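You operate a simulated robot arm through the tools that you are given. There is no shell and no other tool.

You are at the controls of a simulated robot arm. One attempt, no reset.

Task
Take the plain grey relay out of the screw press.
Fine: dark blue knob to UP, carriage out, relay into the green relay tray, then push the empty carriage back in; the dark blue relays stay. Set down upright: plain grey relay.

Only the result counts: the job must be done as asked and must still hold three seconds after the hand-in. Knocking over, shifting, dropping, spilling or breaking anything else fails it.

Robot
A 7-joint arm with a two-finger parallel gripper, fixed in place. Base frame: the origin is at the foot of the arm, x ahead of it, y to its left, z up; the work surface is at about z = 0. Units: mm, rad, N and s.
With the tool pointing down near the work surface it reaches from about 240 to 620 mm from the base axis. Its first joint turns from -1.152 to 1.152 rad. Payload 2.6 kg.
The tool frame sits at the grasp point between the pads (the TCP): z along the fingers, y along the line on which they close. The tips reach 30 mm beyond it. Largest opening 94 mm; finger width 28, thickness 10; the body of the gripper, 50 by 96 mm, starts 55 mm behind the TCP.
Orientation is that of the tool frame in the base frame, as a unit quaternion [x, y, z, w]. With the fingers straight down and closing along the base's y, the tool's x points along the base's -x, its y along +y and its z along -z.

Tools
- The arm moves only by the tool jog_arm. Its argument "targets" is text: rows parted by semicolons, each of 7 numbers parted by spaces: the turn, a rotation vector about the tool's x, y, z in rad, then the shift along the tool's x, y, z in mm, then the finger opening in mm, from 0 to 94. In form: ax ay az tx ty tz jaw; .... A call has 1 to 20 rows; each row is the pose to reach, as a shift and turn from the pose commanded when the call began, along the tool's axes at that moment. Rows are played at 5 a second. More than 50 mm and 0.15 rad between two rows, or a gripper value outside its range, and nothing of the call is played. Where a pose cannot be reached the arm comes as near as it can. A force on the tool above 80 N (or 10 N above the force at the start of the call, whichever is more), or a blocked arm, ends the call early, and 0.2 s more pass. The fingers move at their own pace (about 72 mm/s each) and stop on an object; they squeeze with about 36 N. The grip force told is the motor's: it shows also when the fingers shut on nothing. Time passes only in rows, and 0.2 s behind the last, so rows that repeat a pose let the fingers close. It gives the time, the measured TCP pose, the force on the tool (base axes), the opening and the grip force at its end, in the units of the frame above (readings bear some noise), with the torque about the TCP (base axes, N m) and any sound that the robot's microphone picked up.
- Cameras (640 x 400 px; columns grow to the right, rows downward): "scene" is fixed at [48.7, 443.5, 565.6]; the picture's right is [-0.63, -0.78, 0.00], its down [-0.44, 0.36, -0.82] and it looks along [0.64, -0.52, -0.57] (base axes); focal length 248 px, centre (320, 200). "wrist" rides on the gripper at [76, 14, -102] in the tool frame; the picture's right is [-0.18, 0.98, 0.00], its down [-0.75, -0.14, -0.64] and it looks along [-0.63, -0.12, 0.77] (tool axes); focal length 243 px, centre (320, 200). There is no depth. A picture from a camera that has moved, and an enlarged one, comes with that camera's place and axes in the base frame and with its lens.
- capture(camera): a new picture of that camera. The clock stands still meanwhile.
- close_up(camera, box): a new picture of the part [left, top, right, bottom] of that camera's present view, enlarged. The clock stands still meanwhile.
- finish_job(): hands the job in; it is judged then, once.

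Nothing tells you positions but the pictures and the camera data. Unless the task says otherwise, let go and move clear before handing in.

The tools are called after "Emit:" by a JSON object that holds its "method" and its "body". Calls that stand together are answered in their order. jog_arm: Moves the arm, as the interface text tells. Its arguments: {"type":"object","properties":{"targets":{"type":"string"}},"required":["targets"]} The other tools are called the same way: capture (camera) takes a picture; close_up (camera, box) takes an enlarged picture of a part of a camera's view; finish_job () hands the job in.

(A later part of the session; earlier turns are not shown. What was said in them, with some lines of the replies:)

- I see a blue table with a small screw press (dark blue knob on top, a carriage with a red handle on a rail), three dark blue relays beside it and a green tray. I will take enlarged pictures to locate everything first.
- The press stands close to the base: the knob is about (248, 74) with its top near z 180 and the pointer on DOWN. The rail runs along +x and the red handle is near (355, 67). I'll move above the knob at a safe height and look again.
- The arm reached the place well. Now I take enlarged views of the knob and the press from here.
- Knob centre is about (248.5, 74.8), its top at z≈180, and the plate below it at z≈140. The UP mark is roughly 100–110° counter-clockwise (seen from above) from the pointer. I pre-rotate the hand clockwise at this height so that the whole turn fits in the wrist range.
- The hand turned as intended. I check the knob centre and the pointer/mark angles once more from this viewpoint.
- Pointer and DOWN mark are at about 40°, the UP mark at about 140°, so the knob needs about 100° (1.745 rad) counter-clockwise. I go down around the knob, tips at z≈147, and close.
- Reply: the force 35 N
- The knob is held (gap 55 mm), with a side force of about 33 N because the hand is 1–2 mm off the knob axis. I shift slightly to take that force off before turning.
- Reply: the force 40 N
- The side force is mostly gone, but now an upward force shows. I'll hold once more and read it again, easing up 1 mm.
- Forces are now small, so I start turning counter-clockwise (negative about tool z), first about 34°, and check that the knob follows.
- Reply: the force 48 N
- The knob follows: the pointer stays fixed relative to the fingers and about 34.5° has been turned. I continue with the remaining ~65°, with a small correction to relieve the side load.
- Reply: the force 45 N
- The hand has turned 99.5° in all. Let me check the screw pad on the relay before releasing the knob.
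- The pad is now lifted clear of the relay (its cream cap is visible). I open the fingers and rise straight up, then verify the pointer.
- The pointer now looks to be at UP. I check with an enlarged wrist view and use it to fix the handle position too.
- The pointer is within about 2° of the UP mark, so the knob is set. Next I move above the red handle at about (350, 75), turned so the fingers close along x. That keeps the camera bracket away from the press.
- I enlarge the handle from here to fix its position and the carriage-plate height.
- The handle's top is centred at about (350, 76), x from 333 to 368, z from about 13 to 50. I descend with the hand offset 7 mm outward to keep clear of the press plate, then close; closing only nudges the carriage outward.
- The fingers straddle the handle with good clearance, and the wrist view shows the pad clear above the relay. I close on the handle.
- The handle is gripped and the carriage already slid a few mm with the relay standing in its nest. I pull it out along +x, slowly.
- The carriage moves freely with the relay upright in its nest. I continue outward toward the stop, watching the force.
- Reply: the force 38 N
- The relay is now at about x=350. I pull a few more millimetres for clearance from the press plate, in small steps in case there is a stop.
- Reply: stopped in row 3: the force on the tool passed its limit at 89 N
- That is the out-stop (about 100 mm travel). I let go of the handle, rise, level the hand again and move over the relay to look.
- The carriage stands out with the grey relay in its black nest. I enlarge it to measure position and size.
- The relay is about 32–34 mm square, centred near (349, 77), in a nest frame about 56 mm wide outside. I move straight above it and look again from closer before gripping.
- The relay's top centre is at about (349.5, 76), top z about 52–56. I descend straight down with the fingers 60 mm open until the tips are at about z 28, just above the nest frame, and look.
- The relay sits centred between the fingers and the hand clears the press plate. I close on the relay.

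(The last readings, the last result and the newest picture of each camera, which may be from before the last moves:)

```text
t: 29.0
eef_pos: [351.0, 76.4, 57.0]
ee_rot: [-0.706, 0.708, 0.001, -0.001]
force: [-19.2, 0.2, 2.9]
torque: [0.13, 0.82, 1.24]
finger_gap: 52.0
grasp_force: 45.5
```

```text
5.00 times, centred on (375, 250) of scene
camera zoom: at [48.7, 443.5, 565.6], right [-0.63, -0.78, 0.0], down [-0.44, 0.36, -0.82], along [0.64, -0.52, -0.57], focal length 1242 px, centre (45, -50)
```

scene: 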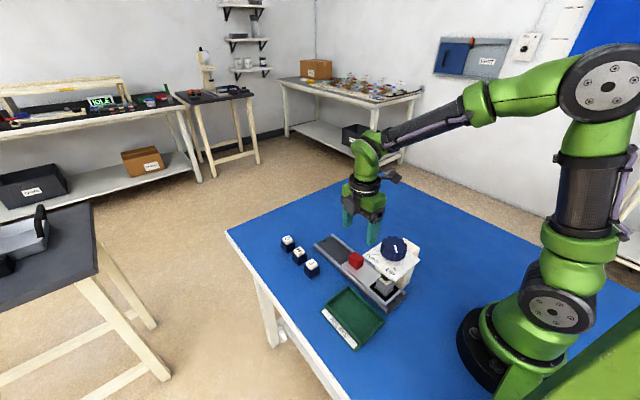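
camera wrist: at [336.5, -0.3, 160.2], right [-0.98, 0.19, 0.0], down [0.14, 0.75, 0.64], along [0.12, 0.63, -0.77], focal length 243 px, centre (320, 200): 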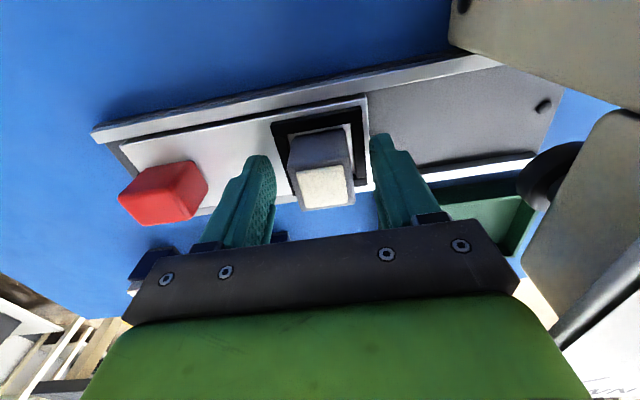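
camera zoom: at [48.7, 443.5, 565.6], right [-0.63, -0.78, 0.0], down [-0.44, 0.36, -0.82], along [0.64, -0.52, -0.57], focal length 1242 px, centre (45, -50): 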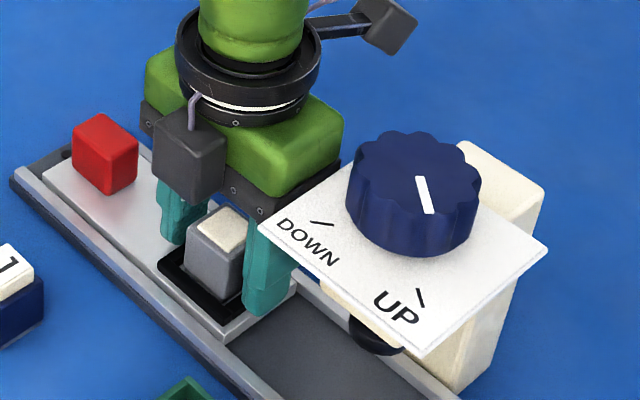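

The gap stopped at 52 mm: the tips caught the nest frame, which is taller than I estimated, not the relay. I open, rise 8 mm and look before closing again.

Emit:
{"method": "jog_arm", "body": {"targets": "0 0 0 0 0 0 60; 0 0 0 0 0 0 60; 0 0 0 0 0 -4 60; 0 0 0 0 0 -8 60; 0 0 0 0 0 -8 60"}}

Emit:
{"method": "close_up", "body": {"camera": "wrist", "box": [220, 80, 420, 240]}}

Emit:
{"method": "close_up", "body": {"camera": "scene", "box": [345, 235, 395, 285]}}

```text
t: 30.2
eef_pos: [352.3, 74.7, 65.1]
ee_rot: [-0.705, 0.709, -0.001, 0.001]
force: [0.1, -0.6, 0.1]
torque: [0.02, 0.01, -0.02]
finger_gap: 60.0
grasp_force: 0.0
```

```text
2.50 times, centred on (320, 160) of wrist
camera zoom: at [336.2, -1.4, 169.1], right [-0.98, 0.19, 0.0], down [0.14, 0.75, 0.64], along [0.12, 0.63, -0.77], focal length 606 px, centre (320, 300)
```

zoom: 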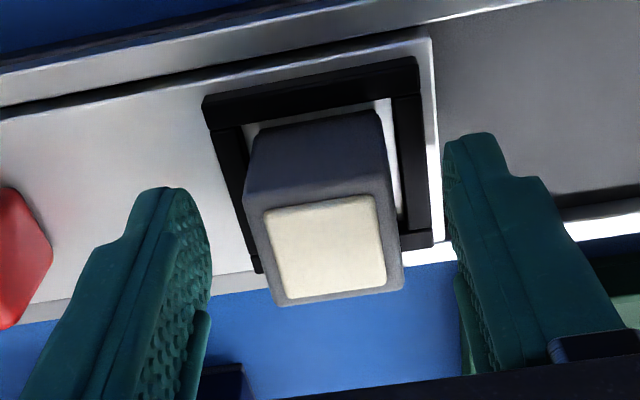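

```text
8.00 times, centred on (370, 260) of scene
camera zoom: at [48.7, 443.5, 565.6], right [-0.63, -0.78, 0.0], down [-0.44, 0.36, -0.82], along [0.64, -0.52, -0.57], focal length 1987 px, centre (-80, -280)
```

zoom: 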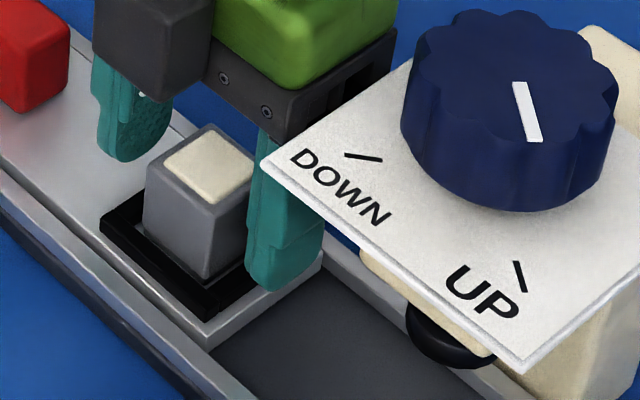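

From the wrist views I now get the relay top at z≈58 and the nest frame top around 25–30; tips are now at about 35, so they should pass above the frame. I close again.

Emit:
{"method": "jog_arm", "body": {"targets": "0 0 0 0 0.8 0 55; 0 0 0 0 0.8 0 48; 0 0 0 0 0.8 0 42; 0 0 0 0 0.8 0 36; 0 0 0 0 0.8 0 30; 0 0 0 0 0.8 0 22; 0 0 0 0 0.8 0 22"}}

Emit:
{"method": "close_up", "body": {"camera": "wrist", "box": [220, 80, 420, 240]}}

Emit:
{"method": "close_up", "body": {"camera": "scene", "box": [345, 235, 395, 285]}}

```text
t: 31.8
eef_pos: [349.9, 74.9, 63.8]
ee_rot: [-0.705, 0.709, -0.001, 0.001]
force: [-0.1, -0.1, 1.7]
torque: [-0.02, 0.01, 0.02]
finger_gap: 31.0
grasp_force: 36.2
```

```text
2.50 times, centred on (320, 160) of wrist
camera zoom: at [334.9, -0.9, 169.0], right [-0.98, 0.19, 0.0], down [0.14, 0.75, 0.64], along [0.12, 0.63, -0.77], focal length 606 px, centre (320, 300)
```

zoom: 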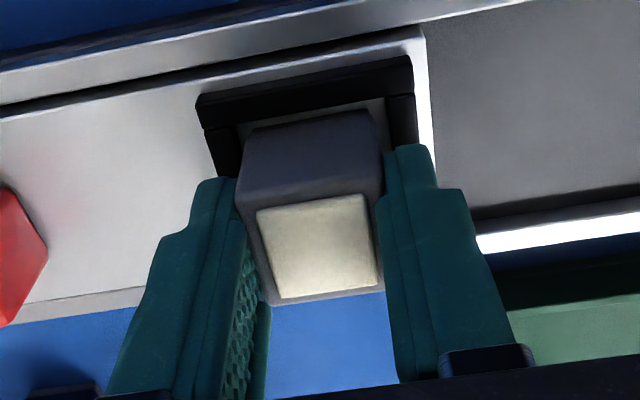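

```text
8.00 times, centred on (370, 260) of scene
camera zoom: at [48.7, 443.5, 565.6], right [-0.63, -0.78, 0.0], down [-0.44, 0.36, -0.82], along [0.64, -0.52, -0.57], focal length 1987 px, centre (-80, -280)
```

zoom: 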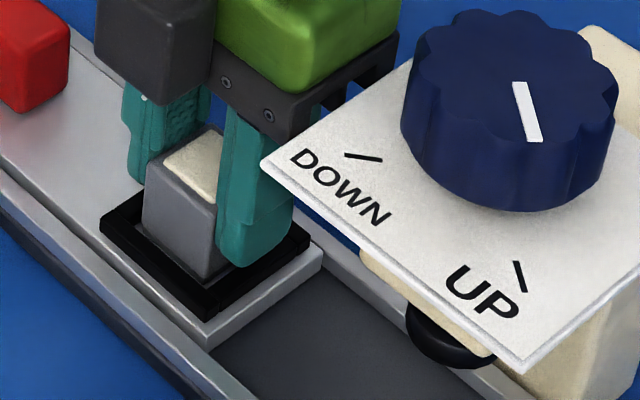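

The relay is held (gap 31 mm, 36 N). I lift it straight up, gently out of the nest first.

Emit:
{"method": "jog_arm", "body": {"targets": "0 0 0 0 0 0 15; 0 0 0 0 0 -4 15; 0 0 0 0 0 -10 15; 0 0 0 0 0 -18 15; 0 0 0 0 0 -28 15; 0 0 0 0 0 -40 15; 0 0 0 0 0 -40 15"}}

Emit:
{"method": "capture", "body": {"camera": "wrist"}}

Emit:
{"method": "close_up", "body": {"camera": "scene", "box": [320, 200, 420, 290]}}

```text
t: 33.4
eef_pos: [350.4, 75.9, 105.2]
ee_rot: [-0.706, 0.709, -0.001, 0.001]
force: [-0.1, 0.4, -0.9]
torque: [-0.01, 0.01, 0.03]
finger_gap: 30.9
grasp_force: 35.5
```

```text
taken
camera wrist: at [335.3, -1.2, 208.5], right [-0.98, 0.19, 0.0], down [0.14, 0.75, 0.64], along [0.12, 0.63, -0.77], focal length 243 px, centre (320, 200)
```

wrist: 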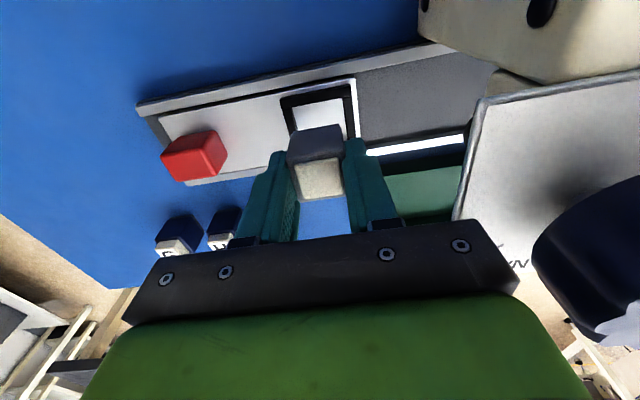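

```text
4.44 times, centred on (370, 245) of scene
camera zoom: at [48.7, 443.5, 565.6], right [-0.63, -0.78, 0.0], down [-0.44, 0.36, -0.82], along [0.64, -0.52, -0.57], focal length 1104 px, centre (98, 0)
```

zoom: 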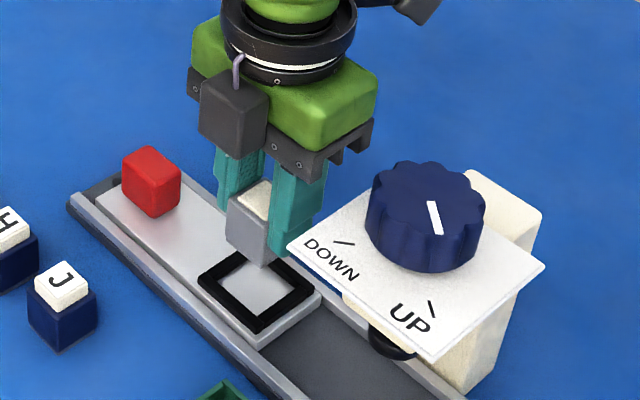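

The relay hangs upright and clear of the nest. I rise higher and move over to the tray side (y≈176), still above everything.

Emit:
{"method": "jog_arm", "body": {"targets": "0 0 0 0 0 -25 15; 0 0 0 0 0 -55 15; 0 0 0 0 0 -80 15; 0 0 0 -20 0 -90 15; 0 0 0 -45 0 -90 15; 0 0 0 -70 0 -90 15; 0 0 0 -90 15 -90 15; 0 0 0 -100 35 -90 15; 0 0 0 -100 55 -90 15; 0 0 0 -100 70 -90 15; 0 0 0 -100 70 -90 15"}}

Emit:
{"method": "jog_arm", "body": {"targets": "0 0 0.13 0 0 0 15; 0 0 0.26 0 0 0 15; 0 0 0.39 0 0 0 15; 0 0 0.52 0 0 0 15; 0 0 0.65 0 0 0 15; 0 0 0.78 0 0 0 15; 0 0 0.91 0 0 0 15; 0 0 1.04 0 0 0 15; 0 0 1.17 0 0 0 15; 0 0 1.3 0 0 0 15; 0 0 1.43 0 0 0 15; 0 0 1.57 0 0 0 15; 0 0 1.57 0 0 0 15"}}

Emit:
{"method": "capture", "body": {"camera": "wrist"}}

Emit:
{"method": "capture", "body": {"camera": "scene"}}

```text
t: 35.8
eef_pos: [279.4, 176.6, 195.8]
ee_rot: [-0.705, 0.709, -0.002, 0.001]
force: [0.0, -0.7, -1.2]
torque: [-0.02, 0.01, -0.01]
finger_gap: 31.1
grasp_force: 36.3
```

```text
t: 38.6
eef_pos: [281.3, 176.5, 195.7]
ee_rot: [0.003, 1.0, 0.0, 0.001]
force: [0.0, -0.3, -0.3]
torque: [0.0, -0.02, 0.02]
finger_gap: 30.9
grasp_force: 36.0
```

```text
taken
camera wrist: at [204.6, 191.8, 298.5], right [0.19, 0.98, 0.0], down [0.75, -0.15, 0.64], along [0.63, -0.12, -0.76], focal length 243 px, centre (320, 200)
```

wrist: 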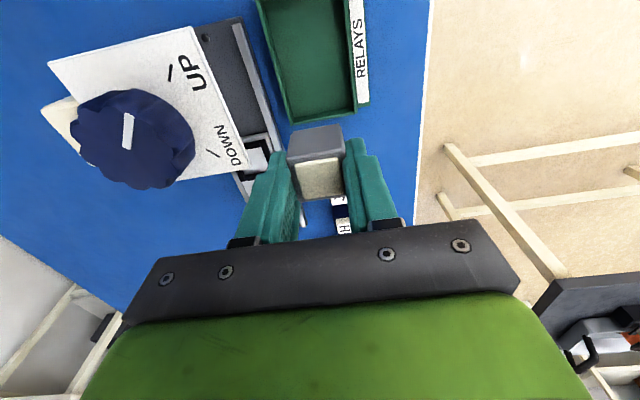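

```text
taken
```

scene: 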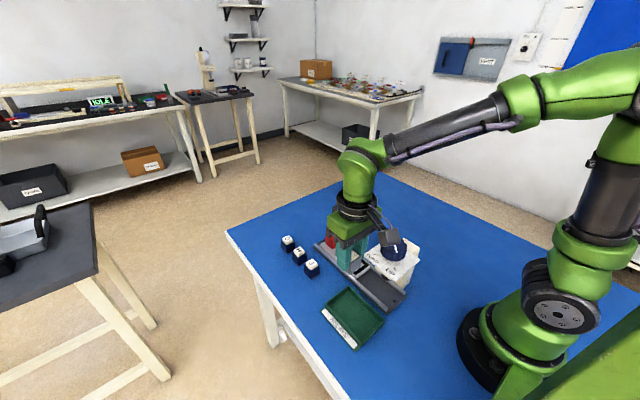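

The relay is over the tray area, held upright. I measure the tray from this view before lowering.

Emit:
{"method": "close_up", "body": {"camera": "wrist", "box": [190, 0, 400, 150]}}

Emit:
{"method": "close_up", "body": {"camera": "scene", "box": [310, 200, 420, 360]}}

```text
2.67 times, centred on (295, 75) of wrist
camera zoom: at [204.6, 191.8, 298.5], right [0.19, 0.98, 0.0], down [0.75, -0.15, 0.64], along [0.63, -0.12, -0.76], focal length 647 px, centre (387, 533)
```

zoom: 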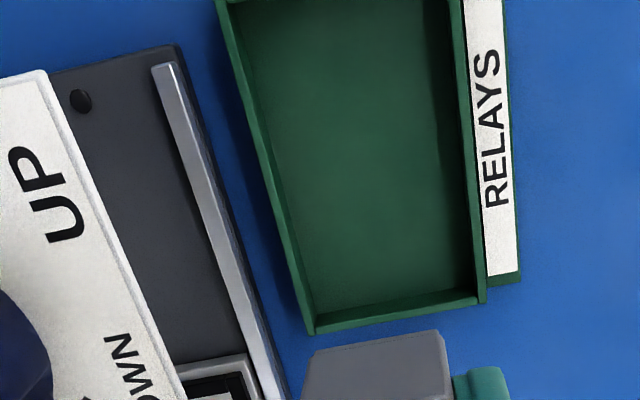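

```text
2.50 times, centred on (365, 280) of scene
camera zoom: at [48.7, 443.5, 565.6], right [-0.63, -0.78, 0.0], down [-0.44, 0.36, -0.82], along [0.64, -0.52, -0.57], focal length 621 px, centre (208, 0)
```

zoom: 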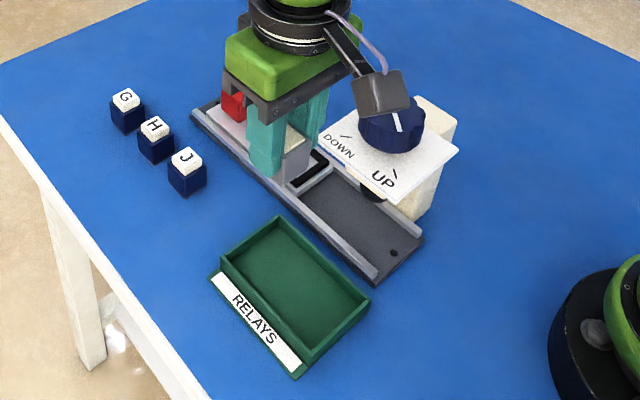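

The tray's inner floor spans about x 200–311, y 141–212, so the present spot (281, 177) is on its centre line. I lower most of the way and check clearances.

Emit:
{"method": "jog_arm", "body": {"targets": "0 0 0 0 1.5 25 15; 0 0 0 0 1.5 50 15; 0 0 0 0 1.5 75 15; 0 0 0 0 1.5 95 15; 0 0 0 0 1.5 112 15; 0 0 0 0 1.5 122 15; 0 0 0 0 1.5 122 15"}}

Emit:
{"method": "capture", "body": {"camera": "wrist"}}

Emit:
{"method": "close_up", "body": {"camera": "scene", "box": [310, 220, 420, 360]}}

```text
t: 40.2
eef_pos: [281.6, 179.5, 73.1]
ee_rot: [0.002, 1.0, 0.001, 0.001]
force: [0.3, 0.2, -0.1]
torque: [0.02, 0.01, 0.02]
finger_gap: 30.8
grasp_force: 36.1
```

```text
taken
camera wrist: at [204.4, 193.5, 176.0], right [0.19, 0.98, 0.0], down [0.75, -0.14, 0.64], along [0.63, -0.12, -0.76], focal length 243 px, centre (320, 200)
```

wrist: 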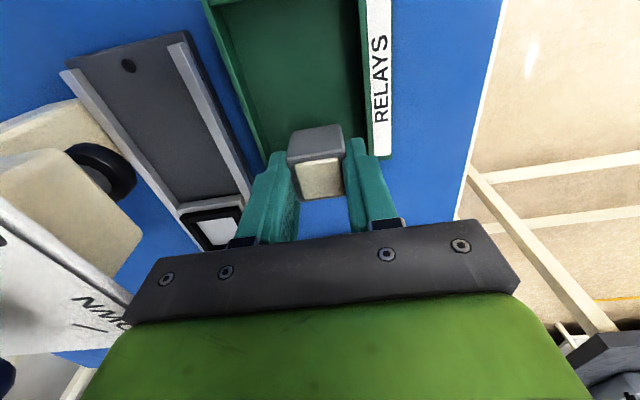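

```text
2.86 times, centred on (365, 290) of scene
camera zoom: at [48.7, 443.5, 565.6], right [-0.63, -0.78, 0.0], down [-0.44, 0.36, -0.82], along [0.64, -0.52, -0.57], focal length 710 px, centre (191, -57)
```

zoom: 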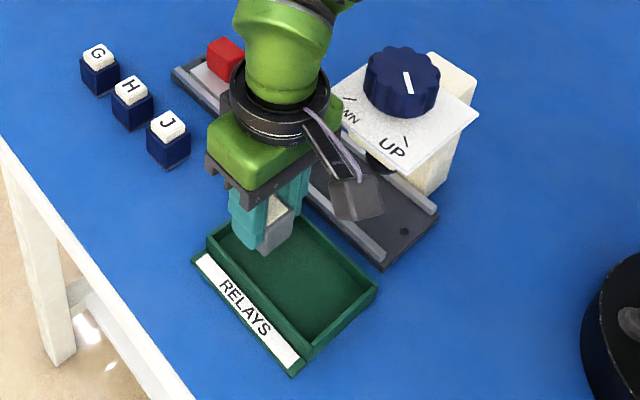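

Clearances look good. I lower further, slowly, feeling for the tray floor.

Emit:
{"method": "jog_arm", "body": {"targets": "0 0 0 0 0 5 15; 0 0 0 0 0 10 15; 0 0 0 0 0 14 15; 0 0 0 0 0 17 15; 0 0 0 0 0 17 15"}}

Emit:
{"method": "close_up", "body": {"camera": "wrist", "box": [200, 40, 440, 240]}}

Emit:
{"method": "close_up", "body": {"camera": "scene", "box": [325, 270, 395, 350]}}

```text
t: 41.4
eef_pos: [281.0, 177.7, 55.8]
ee_rot: [0.001, 1.0, -0.001, 0.001]
force: [0.4, -0.3, -0.3]
torque: [0.02, -0.01, 0.03]
finger_gap: 31.0
grasp_force: 35.9
```

```text
2.00 times, centred on (320, 140) of wrist
camera zoom: at [204.4, 193.3, 158.8], right [0.19, 0.98, 0.0], down [0.75, -0.14, 0.64], along [0.63, -0.12, -0.76], focal length 485 px, centre (320, 320)
```

zoom: 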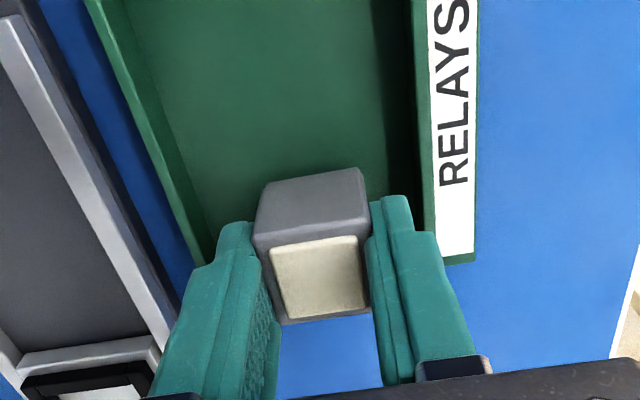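

```text
5.00 times, centred on (360, 310) of scene
camera zoom: at [48.7, 443.5, 565.6], right [-0.63, -0.78, 0.0], down [-0.44, 0.36, -0.82], along [0.64, -0.52, -0.57], focal length 1242 px, centre (120, -350)
```

zoom: 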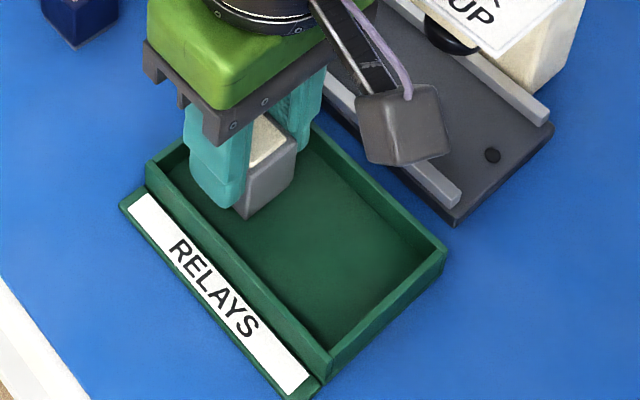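

No contact yet. I shift 1.5 mm towards the tray centre and keep lowering in small steps until I feel the floor.

Emit:
{"method": "jog_arm", "body": {"targets": "0 0 0 0 -1.5 1.5 15; 0 0 0 0 -1.5 3 15; 0 0 0 0 -1.5 4.5 15; 0 0 0 0 -1.5 5.5 15; 0 0 0 0 -1.5 5.5 15"}}

```text
t: 42.6
eef_pos: [282.1, 175.6, 51.8]
ee_rot: [0.002, 1.0, 0.0, 0.001]
force: [0.6, 0.0, -0.6]
torque: [-0.01, 0.02, 0.0]
finger_gap: 30.9
grasp_force: 35.9
```

Emit:
{"method": "jog_arm", "body": {"targets": "0 0 0 0 0 1 15; 0 0 0 0 0 2 15; 0 0 0 0 0 3 15; 0 0 0 0 0 3 15"}}

Emit:
{"method": "close_up", "body": {"camera": "scene", "box": [325, 280, 385, 340]}}

```text
t: 43.6
eef_pos: [284.3, 176.1, 48.4]
ee_rot: [0.002, 1.0, 0.0, 0.002]
force: [-4.6, -6.8, 29.1]
torque: [-0.27, 0.34, -0.03]
finger_gap: 31.0
grasp_force: 35.8
```

```text
6.67 times, centred on (355, 310) of scene
camera zoom: at [48.6, 443.4, 565.7], right [-0.63, -0.78, 0.0], down [-0.44, 0.36, -0.82], along [0.64, -0.52, -0.57], focal length 1656 px, centre (87, -533)
```

zoom: 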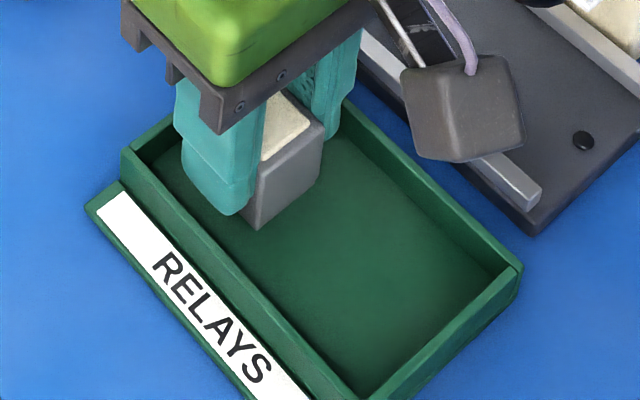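

The relay is on the tray floor (about 29 N upward). I ease up 1 mm and open the fingers just a little.

Emit:
{"method": "jog_arm", "body": {"targets": "0 0 0 0 0 -0.6 15; 0 0 0 0 0 -1.1 15; 0 0 0 0 0 -1.1 15"}}

```text
t: 44.4
eef_pos: [280.6, 176.6, 49.0]
ee_rot: [0.002, 1.0, 0.0, 0.001]
force: [-0.7, 0.4, -1.9]
torque: [0.02, 0.03, 0.0]
finger_gap: 31.0
grasp_force: 35.4
```

Emit:
{"method": "jog_arm", "body": {"targets": "0 0 0 0 0 0.3 32; 0 0 0 0 0 0.3 35; 0 0 0 0 0 0.3 38; 0 0 0 0 0 0.3 41; 0 0 0 0 0 0.3 41"}}

Emit:
{"method": "close_up", "body": {"camera": "wrist", "box": [200, 80, 440, 240]}}

Emit:
{"method": "close_up", "body": {"camera": "scene", "box": [325, 280, 385, 340]}}

```text
t: 45.6
eef_pos: [281.8, 176.2, 49.1]
ee_rot: [0.002, 1.0, 0.0, 0.001]
force: [0.7, 0.2, -0.3]
torque: [-0.03, 0.01, 0.03]
finger_gap: 40.9
grasp_force: 0.0
```

```text
2.50 times, centred on (320, 160) of wrist
camera zoom: at [204.7, 190.2, 152.3], right [0.19, 0.98, 0.0], down [0.75, -0.14, 0.64], along [0.63, -0.12, -0.76], focal length 606 px, centre (320, 300)
```

zoom: 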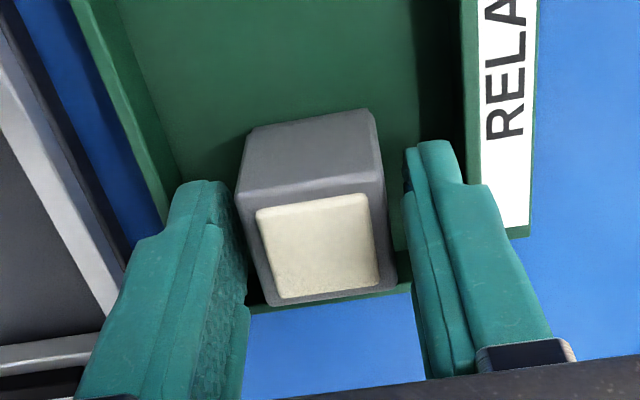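

```text
6.67 times, centred on (355, 310) of scene
camera zoom: at [48.7, 443.5, 565.6], right [-0.63, -0.78, 0.0], down [-0.44, 0.36, -0.82], along [0.64, -0.52, -0.57], focal length 1656 px, centre (87, -533)
```

zoom: 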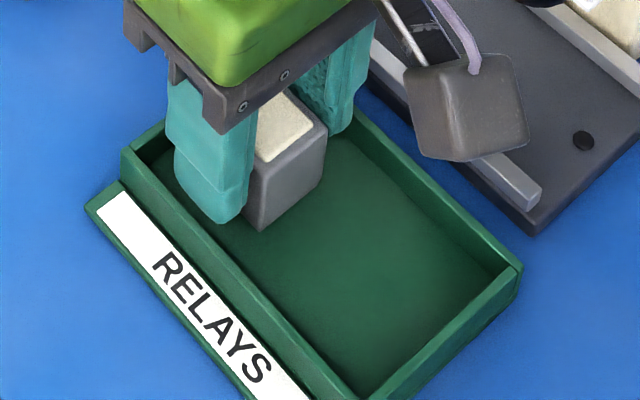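

The relay stands upright on the floor of the tray. I open a touch more for equal clearance and rise straight up.

Emit:
{"method": "jog_arm", "body": {"targets": "0 0 0 0 0 0 44; 0 0 0 0 0 0 44; 0 0 0 0 0 -4 44; 0 0 0 0 0 -12 44; 0 0 0 0 0 -25 44; 0 0 0 0 0 -45 44; 0 0 0 0 0 -75 44; 0 0 0 0 0 -110 44; 0 0 0 0 0 -145 44; 0 0 0 0 0 -145 44"}}

Emit:
{"method": "capture", "body": {"camera": "wrist"}}

Emit:
{"method": "close_up", "body": {"camera": "scene", "box": [310, 220, 420, 360]}}

```text
t: 47.8
eef_pos: [281.1, 174.8, 192.7]
ee_rot: [0.001, 1.0, 0.0, 0.001]
force: [0.7, -0.2, 0.5]
torque: [0.0, -0.04, -0.01]
finger_gap: 43.9
grasp_force: 0.0
```

```text
taken
camera wrist: at [203.3, 189.7, 296.7], right [0.19, 0.98, 0.0], down [0.75, -0.14, 0.64], along [0.63, -0.12, -0.77], focal length 243 px, centre (320, 200)
```

wrist: 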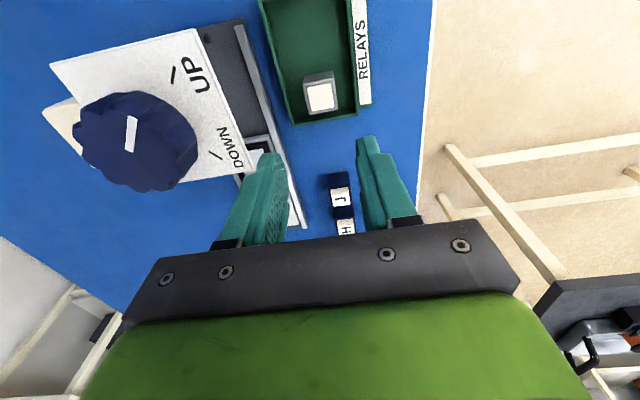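

```text
2.86 times, centred on (365, 290) of scene
camera zoom: at [48.7, 443.5, 565.6], right [-0.63, -0.78, 0.0], down [-0.44, 0.36, -0.82], along [0.64, -0.52, -0.57], focal length 710 px, centre (191, -57)
```

zoom: 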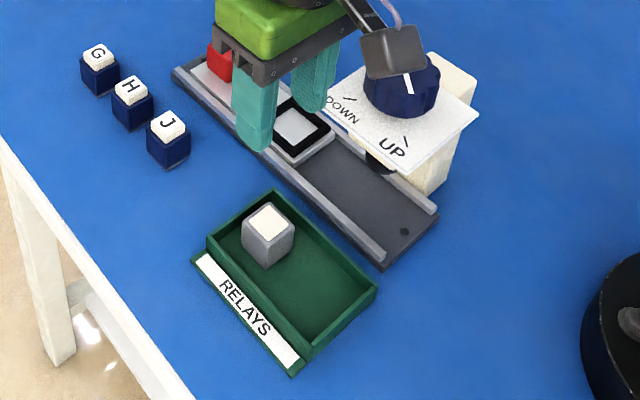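

The relay stands upright in the tray. Now the carriage: I'll bring the hand with closed fingers to the far side of the red handle, x≈500, turned 90° again, so I can push the carriage in.

Emit:
{"method": "jog_arm", "body": {"targets": "0 0 -0.131 -18.2 -8.2 0 30; 0 0 -0.262 -36.5 -16.5 0 20; 0 0 -0.393 -54.7 -24.7 0 10; 0 0 -0.524 -73 -33 0 0; 0 0 -0.655 -91.2 -41.2 0 0; 0 0 -0.786 -109.5 -49.5 0 0; 0 0 -0.917 -127.7 -57.7 0 0; 0 0 -1.048 -146 -66 0 0; 0 0 -1.179 -164.2 -74.2 0 0; 0 0 -1.31 -182.5 -82.5 0 0; 0 0 -1.441 -200.7 -90.7 0 0; 0 0 -1.571 -219 -99 0 0; 0 0 -1.571 -219 -99 0 0"}}

Emit:
{"method": "capture", "body": {"camera": "wrist"}}

Emit:
{"method": "capture", "body": {"camera": "scene"}}

```text
t: 50.6
eef_pos: [499.8, 77.7, 194.0]
ee_rot: [-0.707, 0.707, -0.001, 0.001]
force: [0.4, 0.4, -0.3]
torque: [-0.01, 0.0, 0.02]
finger_gap: 0.0
grasp_force: 33.2
```

```text
taken
camera wrist: at [484.7, 0.9, 297.0], right [-0.98, 0.19, 0.0], down [0.14, 0.75, 0.64], along [0.12, 0.63, -0.77], focal length 243 px, centre (320, 200)
```

wrist: 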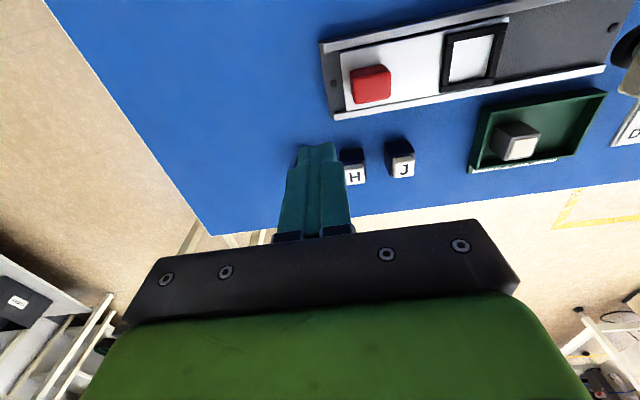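

```text
taken
```

scene: 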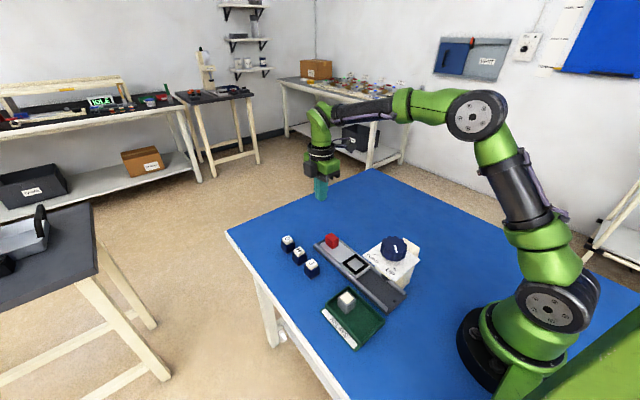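

I descend beyond the handle with the tips at about z 34, above the rail but well below the handle's top.

Emit:
{"method": "jog_arm", "body": {"targets": "0 0 0 1 0 30 0; 0 0 0 1 0 60 0; 0 0 0 1 0 90 0; 0 0 0 1 0 112 0; 0 0 0 1 0 125 0; 0 0 0 1 0 130 0; 0 0 0 1 0 130 0"}}

Emit:
{"method": "capture", "body": {"camera": "wrist"}}

Emit:
{"method": "close_up", "body": {"camera": "scene", "box": [260, 170, 400, 300]}}

```text
t: 52.2
eef_pos: [500.8, 76.2, 65.4]
ee_rot: [-0.706, 0.709, -0.002, 0.001]
force: [-0.7, -0.2, 0.5]
torque: [0.02, -0.04, 0.02]
finger_gap: 0.0
grasp_force: 33.2
```

```text
taken
camera wrist: at [484.5, 0.1, 168.5], right [-0.98, 0.19, 0.0], down [0.14, 0.75, 0.64], along [0.12, 0.63, -0.77], focal length 243 px, centre (320, 200)
```

wrist: 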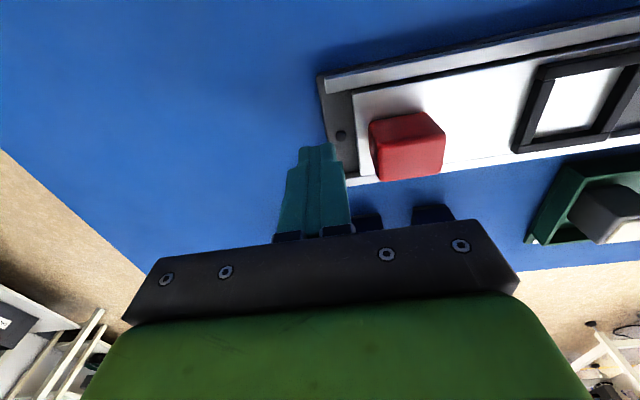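

```text
3.08 times, centred on (330, 235) of scene
camera zoom: at [48.7, 443.5, 565.6], right [-0.63, -0.78, 0.0], down [-0.44, 0.36, -0.82], along [0.64, -0.52, -0.57], focal length 764 px, centre (289, 92)
```

zoom: 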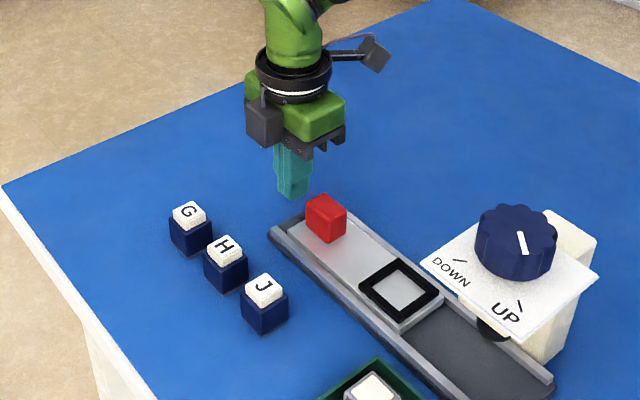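

The closed fingers stand just outside the handle, aligned with it. I push along −x, steadily, stopping short of the end first.

Emit:
{"method": "jog_arm", "body": {"targets": "0 0 0 0 6 0 0; 0 0 0 0 12 0 0; 0 0 0 0 18 0 0; 0 0 0 0 24 0 0; 0 0 0 0 31 0 0; 0 0 0 0 38 0 0; 0 0 0 0 46 0 0; 0 0 0 0 54 0 0; 0 0 0 0 62 0 0; 0 0 0 0 70 0 0; 0 0 0 0 78 0 0; 0 0 0 0 86 0 0; 0 0 0 0 94 0 0; 0 0 0 0 100 0 0; 0 0 0 0 100 0 0"}}

Emit:
{"method": "capture", "body": {"camera": "wrist"}}

Emit:
{"method": "close_up", "body": {"camera": "scene", "box": [300, 190, 430, 310]}}

```text
t: 55.4
eef_pos: [399.1, 76.0, 62.4]
ee_rot: [-0.706, 0.708, -0.002, 0.001]
force: [0.3, -0.4, 0.4]
torque: [0.04, -0.01, -0.02]
finger_gap: 0.0
grasp_force: 32.9
```

```text
taken
camera wrist: at [384.4, 0.2, 166.1], right [-0.98, 0.19, 0.0], down [0.14, 0.75, 0.64], along [0.12, 0.63, -0.77], focal length 243 px, centre (320, 200)
```

wrist: 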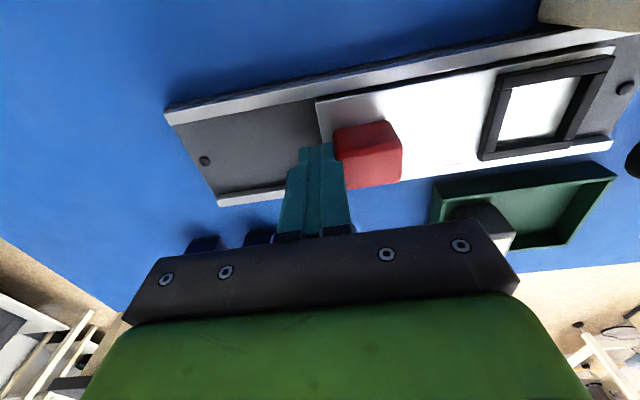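

```text
3.33 times, centred on (365, 250) of scene
camera zoom: at [48.7, 443.5, 565.6], right [-0.63, -0.78, 0.0], down [-0.44, 0.36, -0.82], along [0.64, -0.52, -0.57], focal length 828 px, centre (170, 33)
```

zoom: 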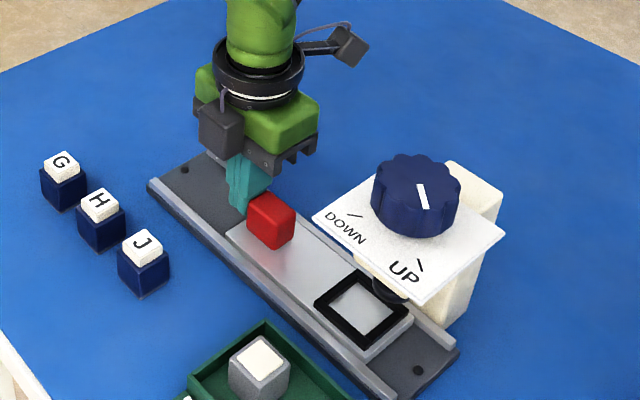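

About 19 mm remain. I push the rest in smaller steps until it reaches the in-stop.

Emit:
{"method": "jog_arm", "body": {"targets": "0 0 0 0 4 0 0; 0 0 0 0 8 0 0; 0 0 0 0 12 0 0; 0 0 0 0 15 0 0; 0 0 0 0 17 0 0; 0 0 0 0 18.5 0 0; 0 0 0 0 18.5 0 0"}}

Emit:
{"method": "close_up", "body": {"camera": "scene", "box": [340, 215, 440, 315]}}

```text
t: 57.0
eef_pos: [382.2, 76.4, 64.7]
ee_rot: [-0.706, 0.709, -0.001, 0.002]
force: [0.9, -0.5, 1.6]
torque: [-0.03, 0.04, 0.04]
finger_gap: 0.1
grasp_force: 33.2
```

```text
4.00 times, centred on (390, 265) of scene
camera zoom: at [48.7, 443.5, 565.6], right [-0.63, -0.78, 0.0], down [-0.44, 0.36, -0.82], along [0.64, -0.52, -0.57], focal length 994 px, centre (40, -60)
```

zoom: 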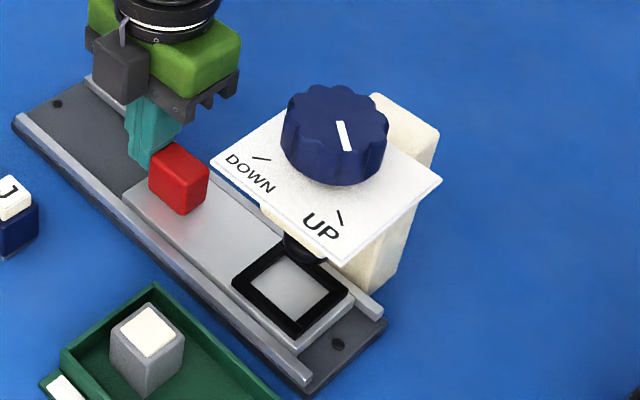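

Compared with the first picture, about 3–4 mm still remain. I continue in 1 mm steps until the stop is felt.

Emit:
{"method": "jog_arm", "body": {"targets": "0 0 0 0 1 0 0; 0 0 0 0 2 0 0; 0 0 0 0 3 0 0; 0 0 0 0 4 0 0; 0 0 0 0 5 0 0; 0 0 0 0 6 0 0"}}

Emit:
{"method": "close_up", "body": {"camera": "scene", "box": [340, 215, 440, 315]}}

```text
t: 58.4
eef_pos: [377.6, 76.7, 64.5]
ee_rot: [-0.705, 0.709, -0.003, 0.003]
force: [8.9, -1.5, -3.9]
torque: [-0.03, -0.11, 0.05]
finger_gap: 0.2
grasp_force: 33.6
```

```text
4.00 times, centred on (390, 265) of scene
camera zoom: at [48.7, 443.5, 565.6], right [-0.63, -0.78, 0.0], down [-0.44, 0.36, -0.82], along [0.64, -0.52, -0.57], focal length 994 px, centre (40, -60)
```

zoom: 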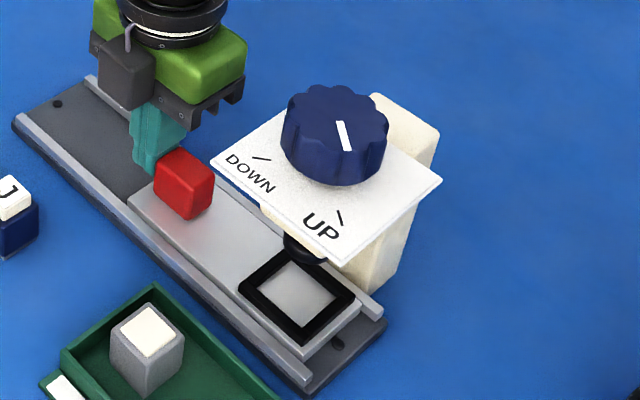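

The carriage now matches its starting position and the force begins to rise. I push 2 mm more to confirm it is at the stop.

Emit:
{"method": "jog_arm", "body": {"targets": "0 0 0 0 0.7 0 0; 0 0 0 0 1.4 0 0; 0 0 0 0 2 0 0; 0 0 0 0 2 0 0"}}

Emit:
{"method": "close_up", "body": {"camera": "scene", "box": [340, 215, 440, 315]}}

```text
t: 59.4
eef_pos: [377.1, 75.9, 64.8]
ee_rot: [-0.707, 0.708, -0.005, 0.004]
force: [26.9, -6.1, -6.0]
torque: [-0.06, -0.28, 0.1]
finger_gap: 0.0
grasp_force: 32.9
```

```text
4.00 times, centred on (390, 265) of scene
camera zoom: at [48.7, 443.5, 565.6], right [-0.63, -0.78, 0.0], down [-0.44, 0.36, -0.82], along [0.64, -0.52, -0.57], focal length 994 px, centre (40, -60)
```

zoom: 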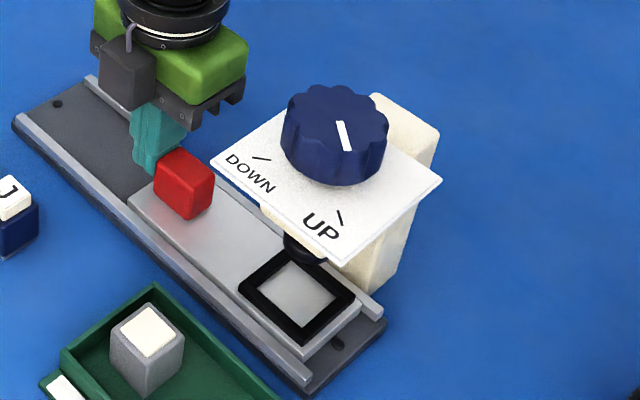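

The carriage is firmly at its in-stop. I back off outward 15 mm, rise well clear, and check the final state.

Emit:
{"method": "jog_arm", "body": {"targets": "0 0 0 0 -4 0 0; 0 0 0 0 -10 0 0; 0 0 0 0 -17 0 0; 0 0 0 0 -22 -20 0; 0 0 0 0 -22 -55 0; 0 0 0 0 -22 -95 0; 0 0 0 0 -22 -135 0; 0 0 0 0 -40 -170 0; 0 0 0 0 -60 -200 0; 0 0 0 0 -60 -200 0"}}

Emit:
{"method": "capture", "body": {"camera": "scene"}}

Emit:
{"method": "close_up", "body": {"camera": "scene", "box": [260, 210, 440, 360]}}

Emit:
{"method": "capture", "body": {"camera": "wrist"}}

```text
t: 61.6
eef_pos: [433.7, 76.7, 263.1]
ee_rot: [-0.706, 0.708, -0.001, 0.001]
force: [0.3, 0.8, 0.1]
torque: [0.0, 0.02, 0.0]
finger_gap: 0.0
grasp_force: 33.1
```

```text
taken
```

scene: 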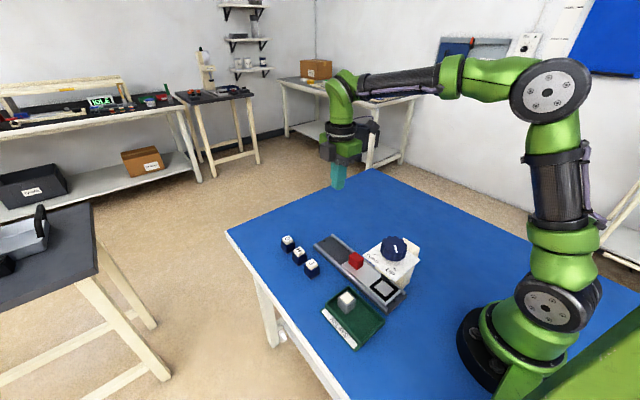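

```text
2.67 times, centred on (350, 285) of scene
camera zoom: at [48.7, 443.5, 565.6], right [-0.63, -0.78, 0.0], down [-0.44, 0.36, -0.82], along [0.64, -0.52, -0.57], focal length 662 px, centre (240, -27)
```

zoom: 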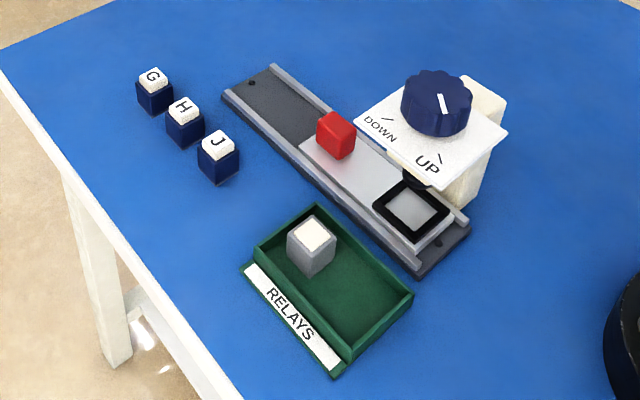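

```text
taken
camera wrist: at [418.3, 1.0, 366.6], right [-0.98, 0.19, 0.0], down [0.14, 0.75, 0.64], along [0.12, 0.63, -0.77], focal length 243 px, centre (320, 200)
```

wrist: 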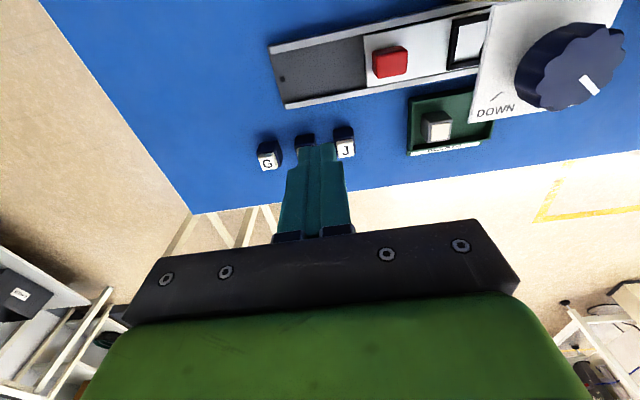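

The final pictures show the knob pointing at UP, the empty carriage at its in-stop, and the grey relay upright in the green tray. G, H, J and the tray are where they were at the start. The hand is well clear, so I hand in the job.

Emit:
{"method": "finish_job", "body": {}}

```text
The job is handed in.
```

The plain grey relay is out of the screw press and standing upright in the green relay tray, and I have handed the job in. I had no verdict back from the hand-in.

- **Knob:** turned about 100° from DOWN; the pointer is within about 2° of the UP mark.
- **Carriage:** pulled to its out-stop, emptied, then pushed back until it stopped firmly in its starting position.
- **Other items:** the dark blue relays (G, H and J) and the tray look unmoved compared with the first pictures.

On my first try at gripping the relay, the fingers closed on its nest frame instead. I opened them, rose 8 mm and gripped the relay cleanly; the pictures showed nothing displaced by this.
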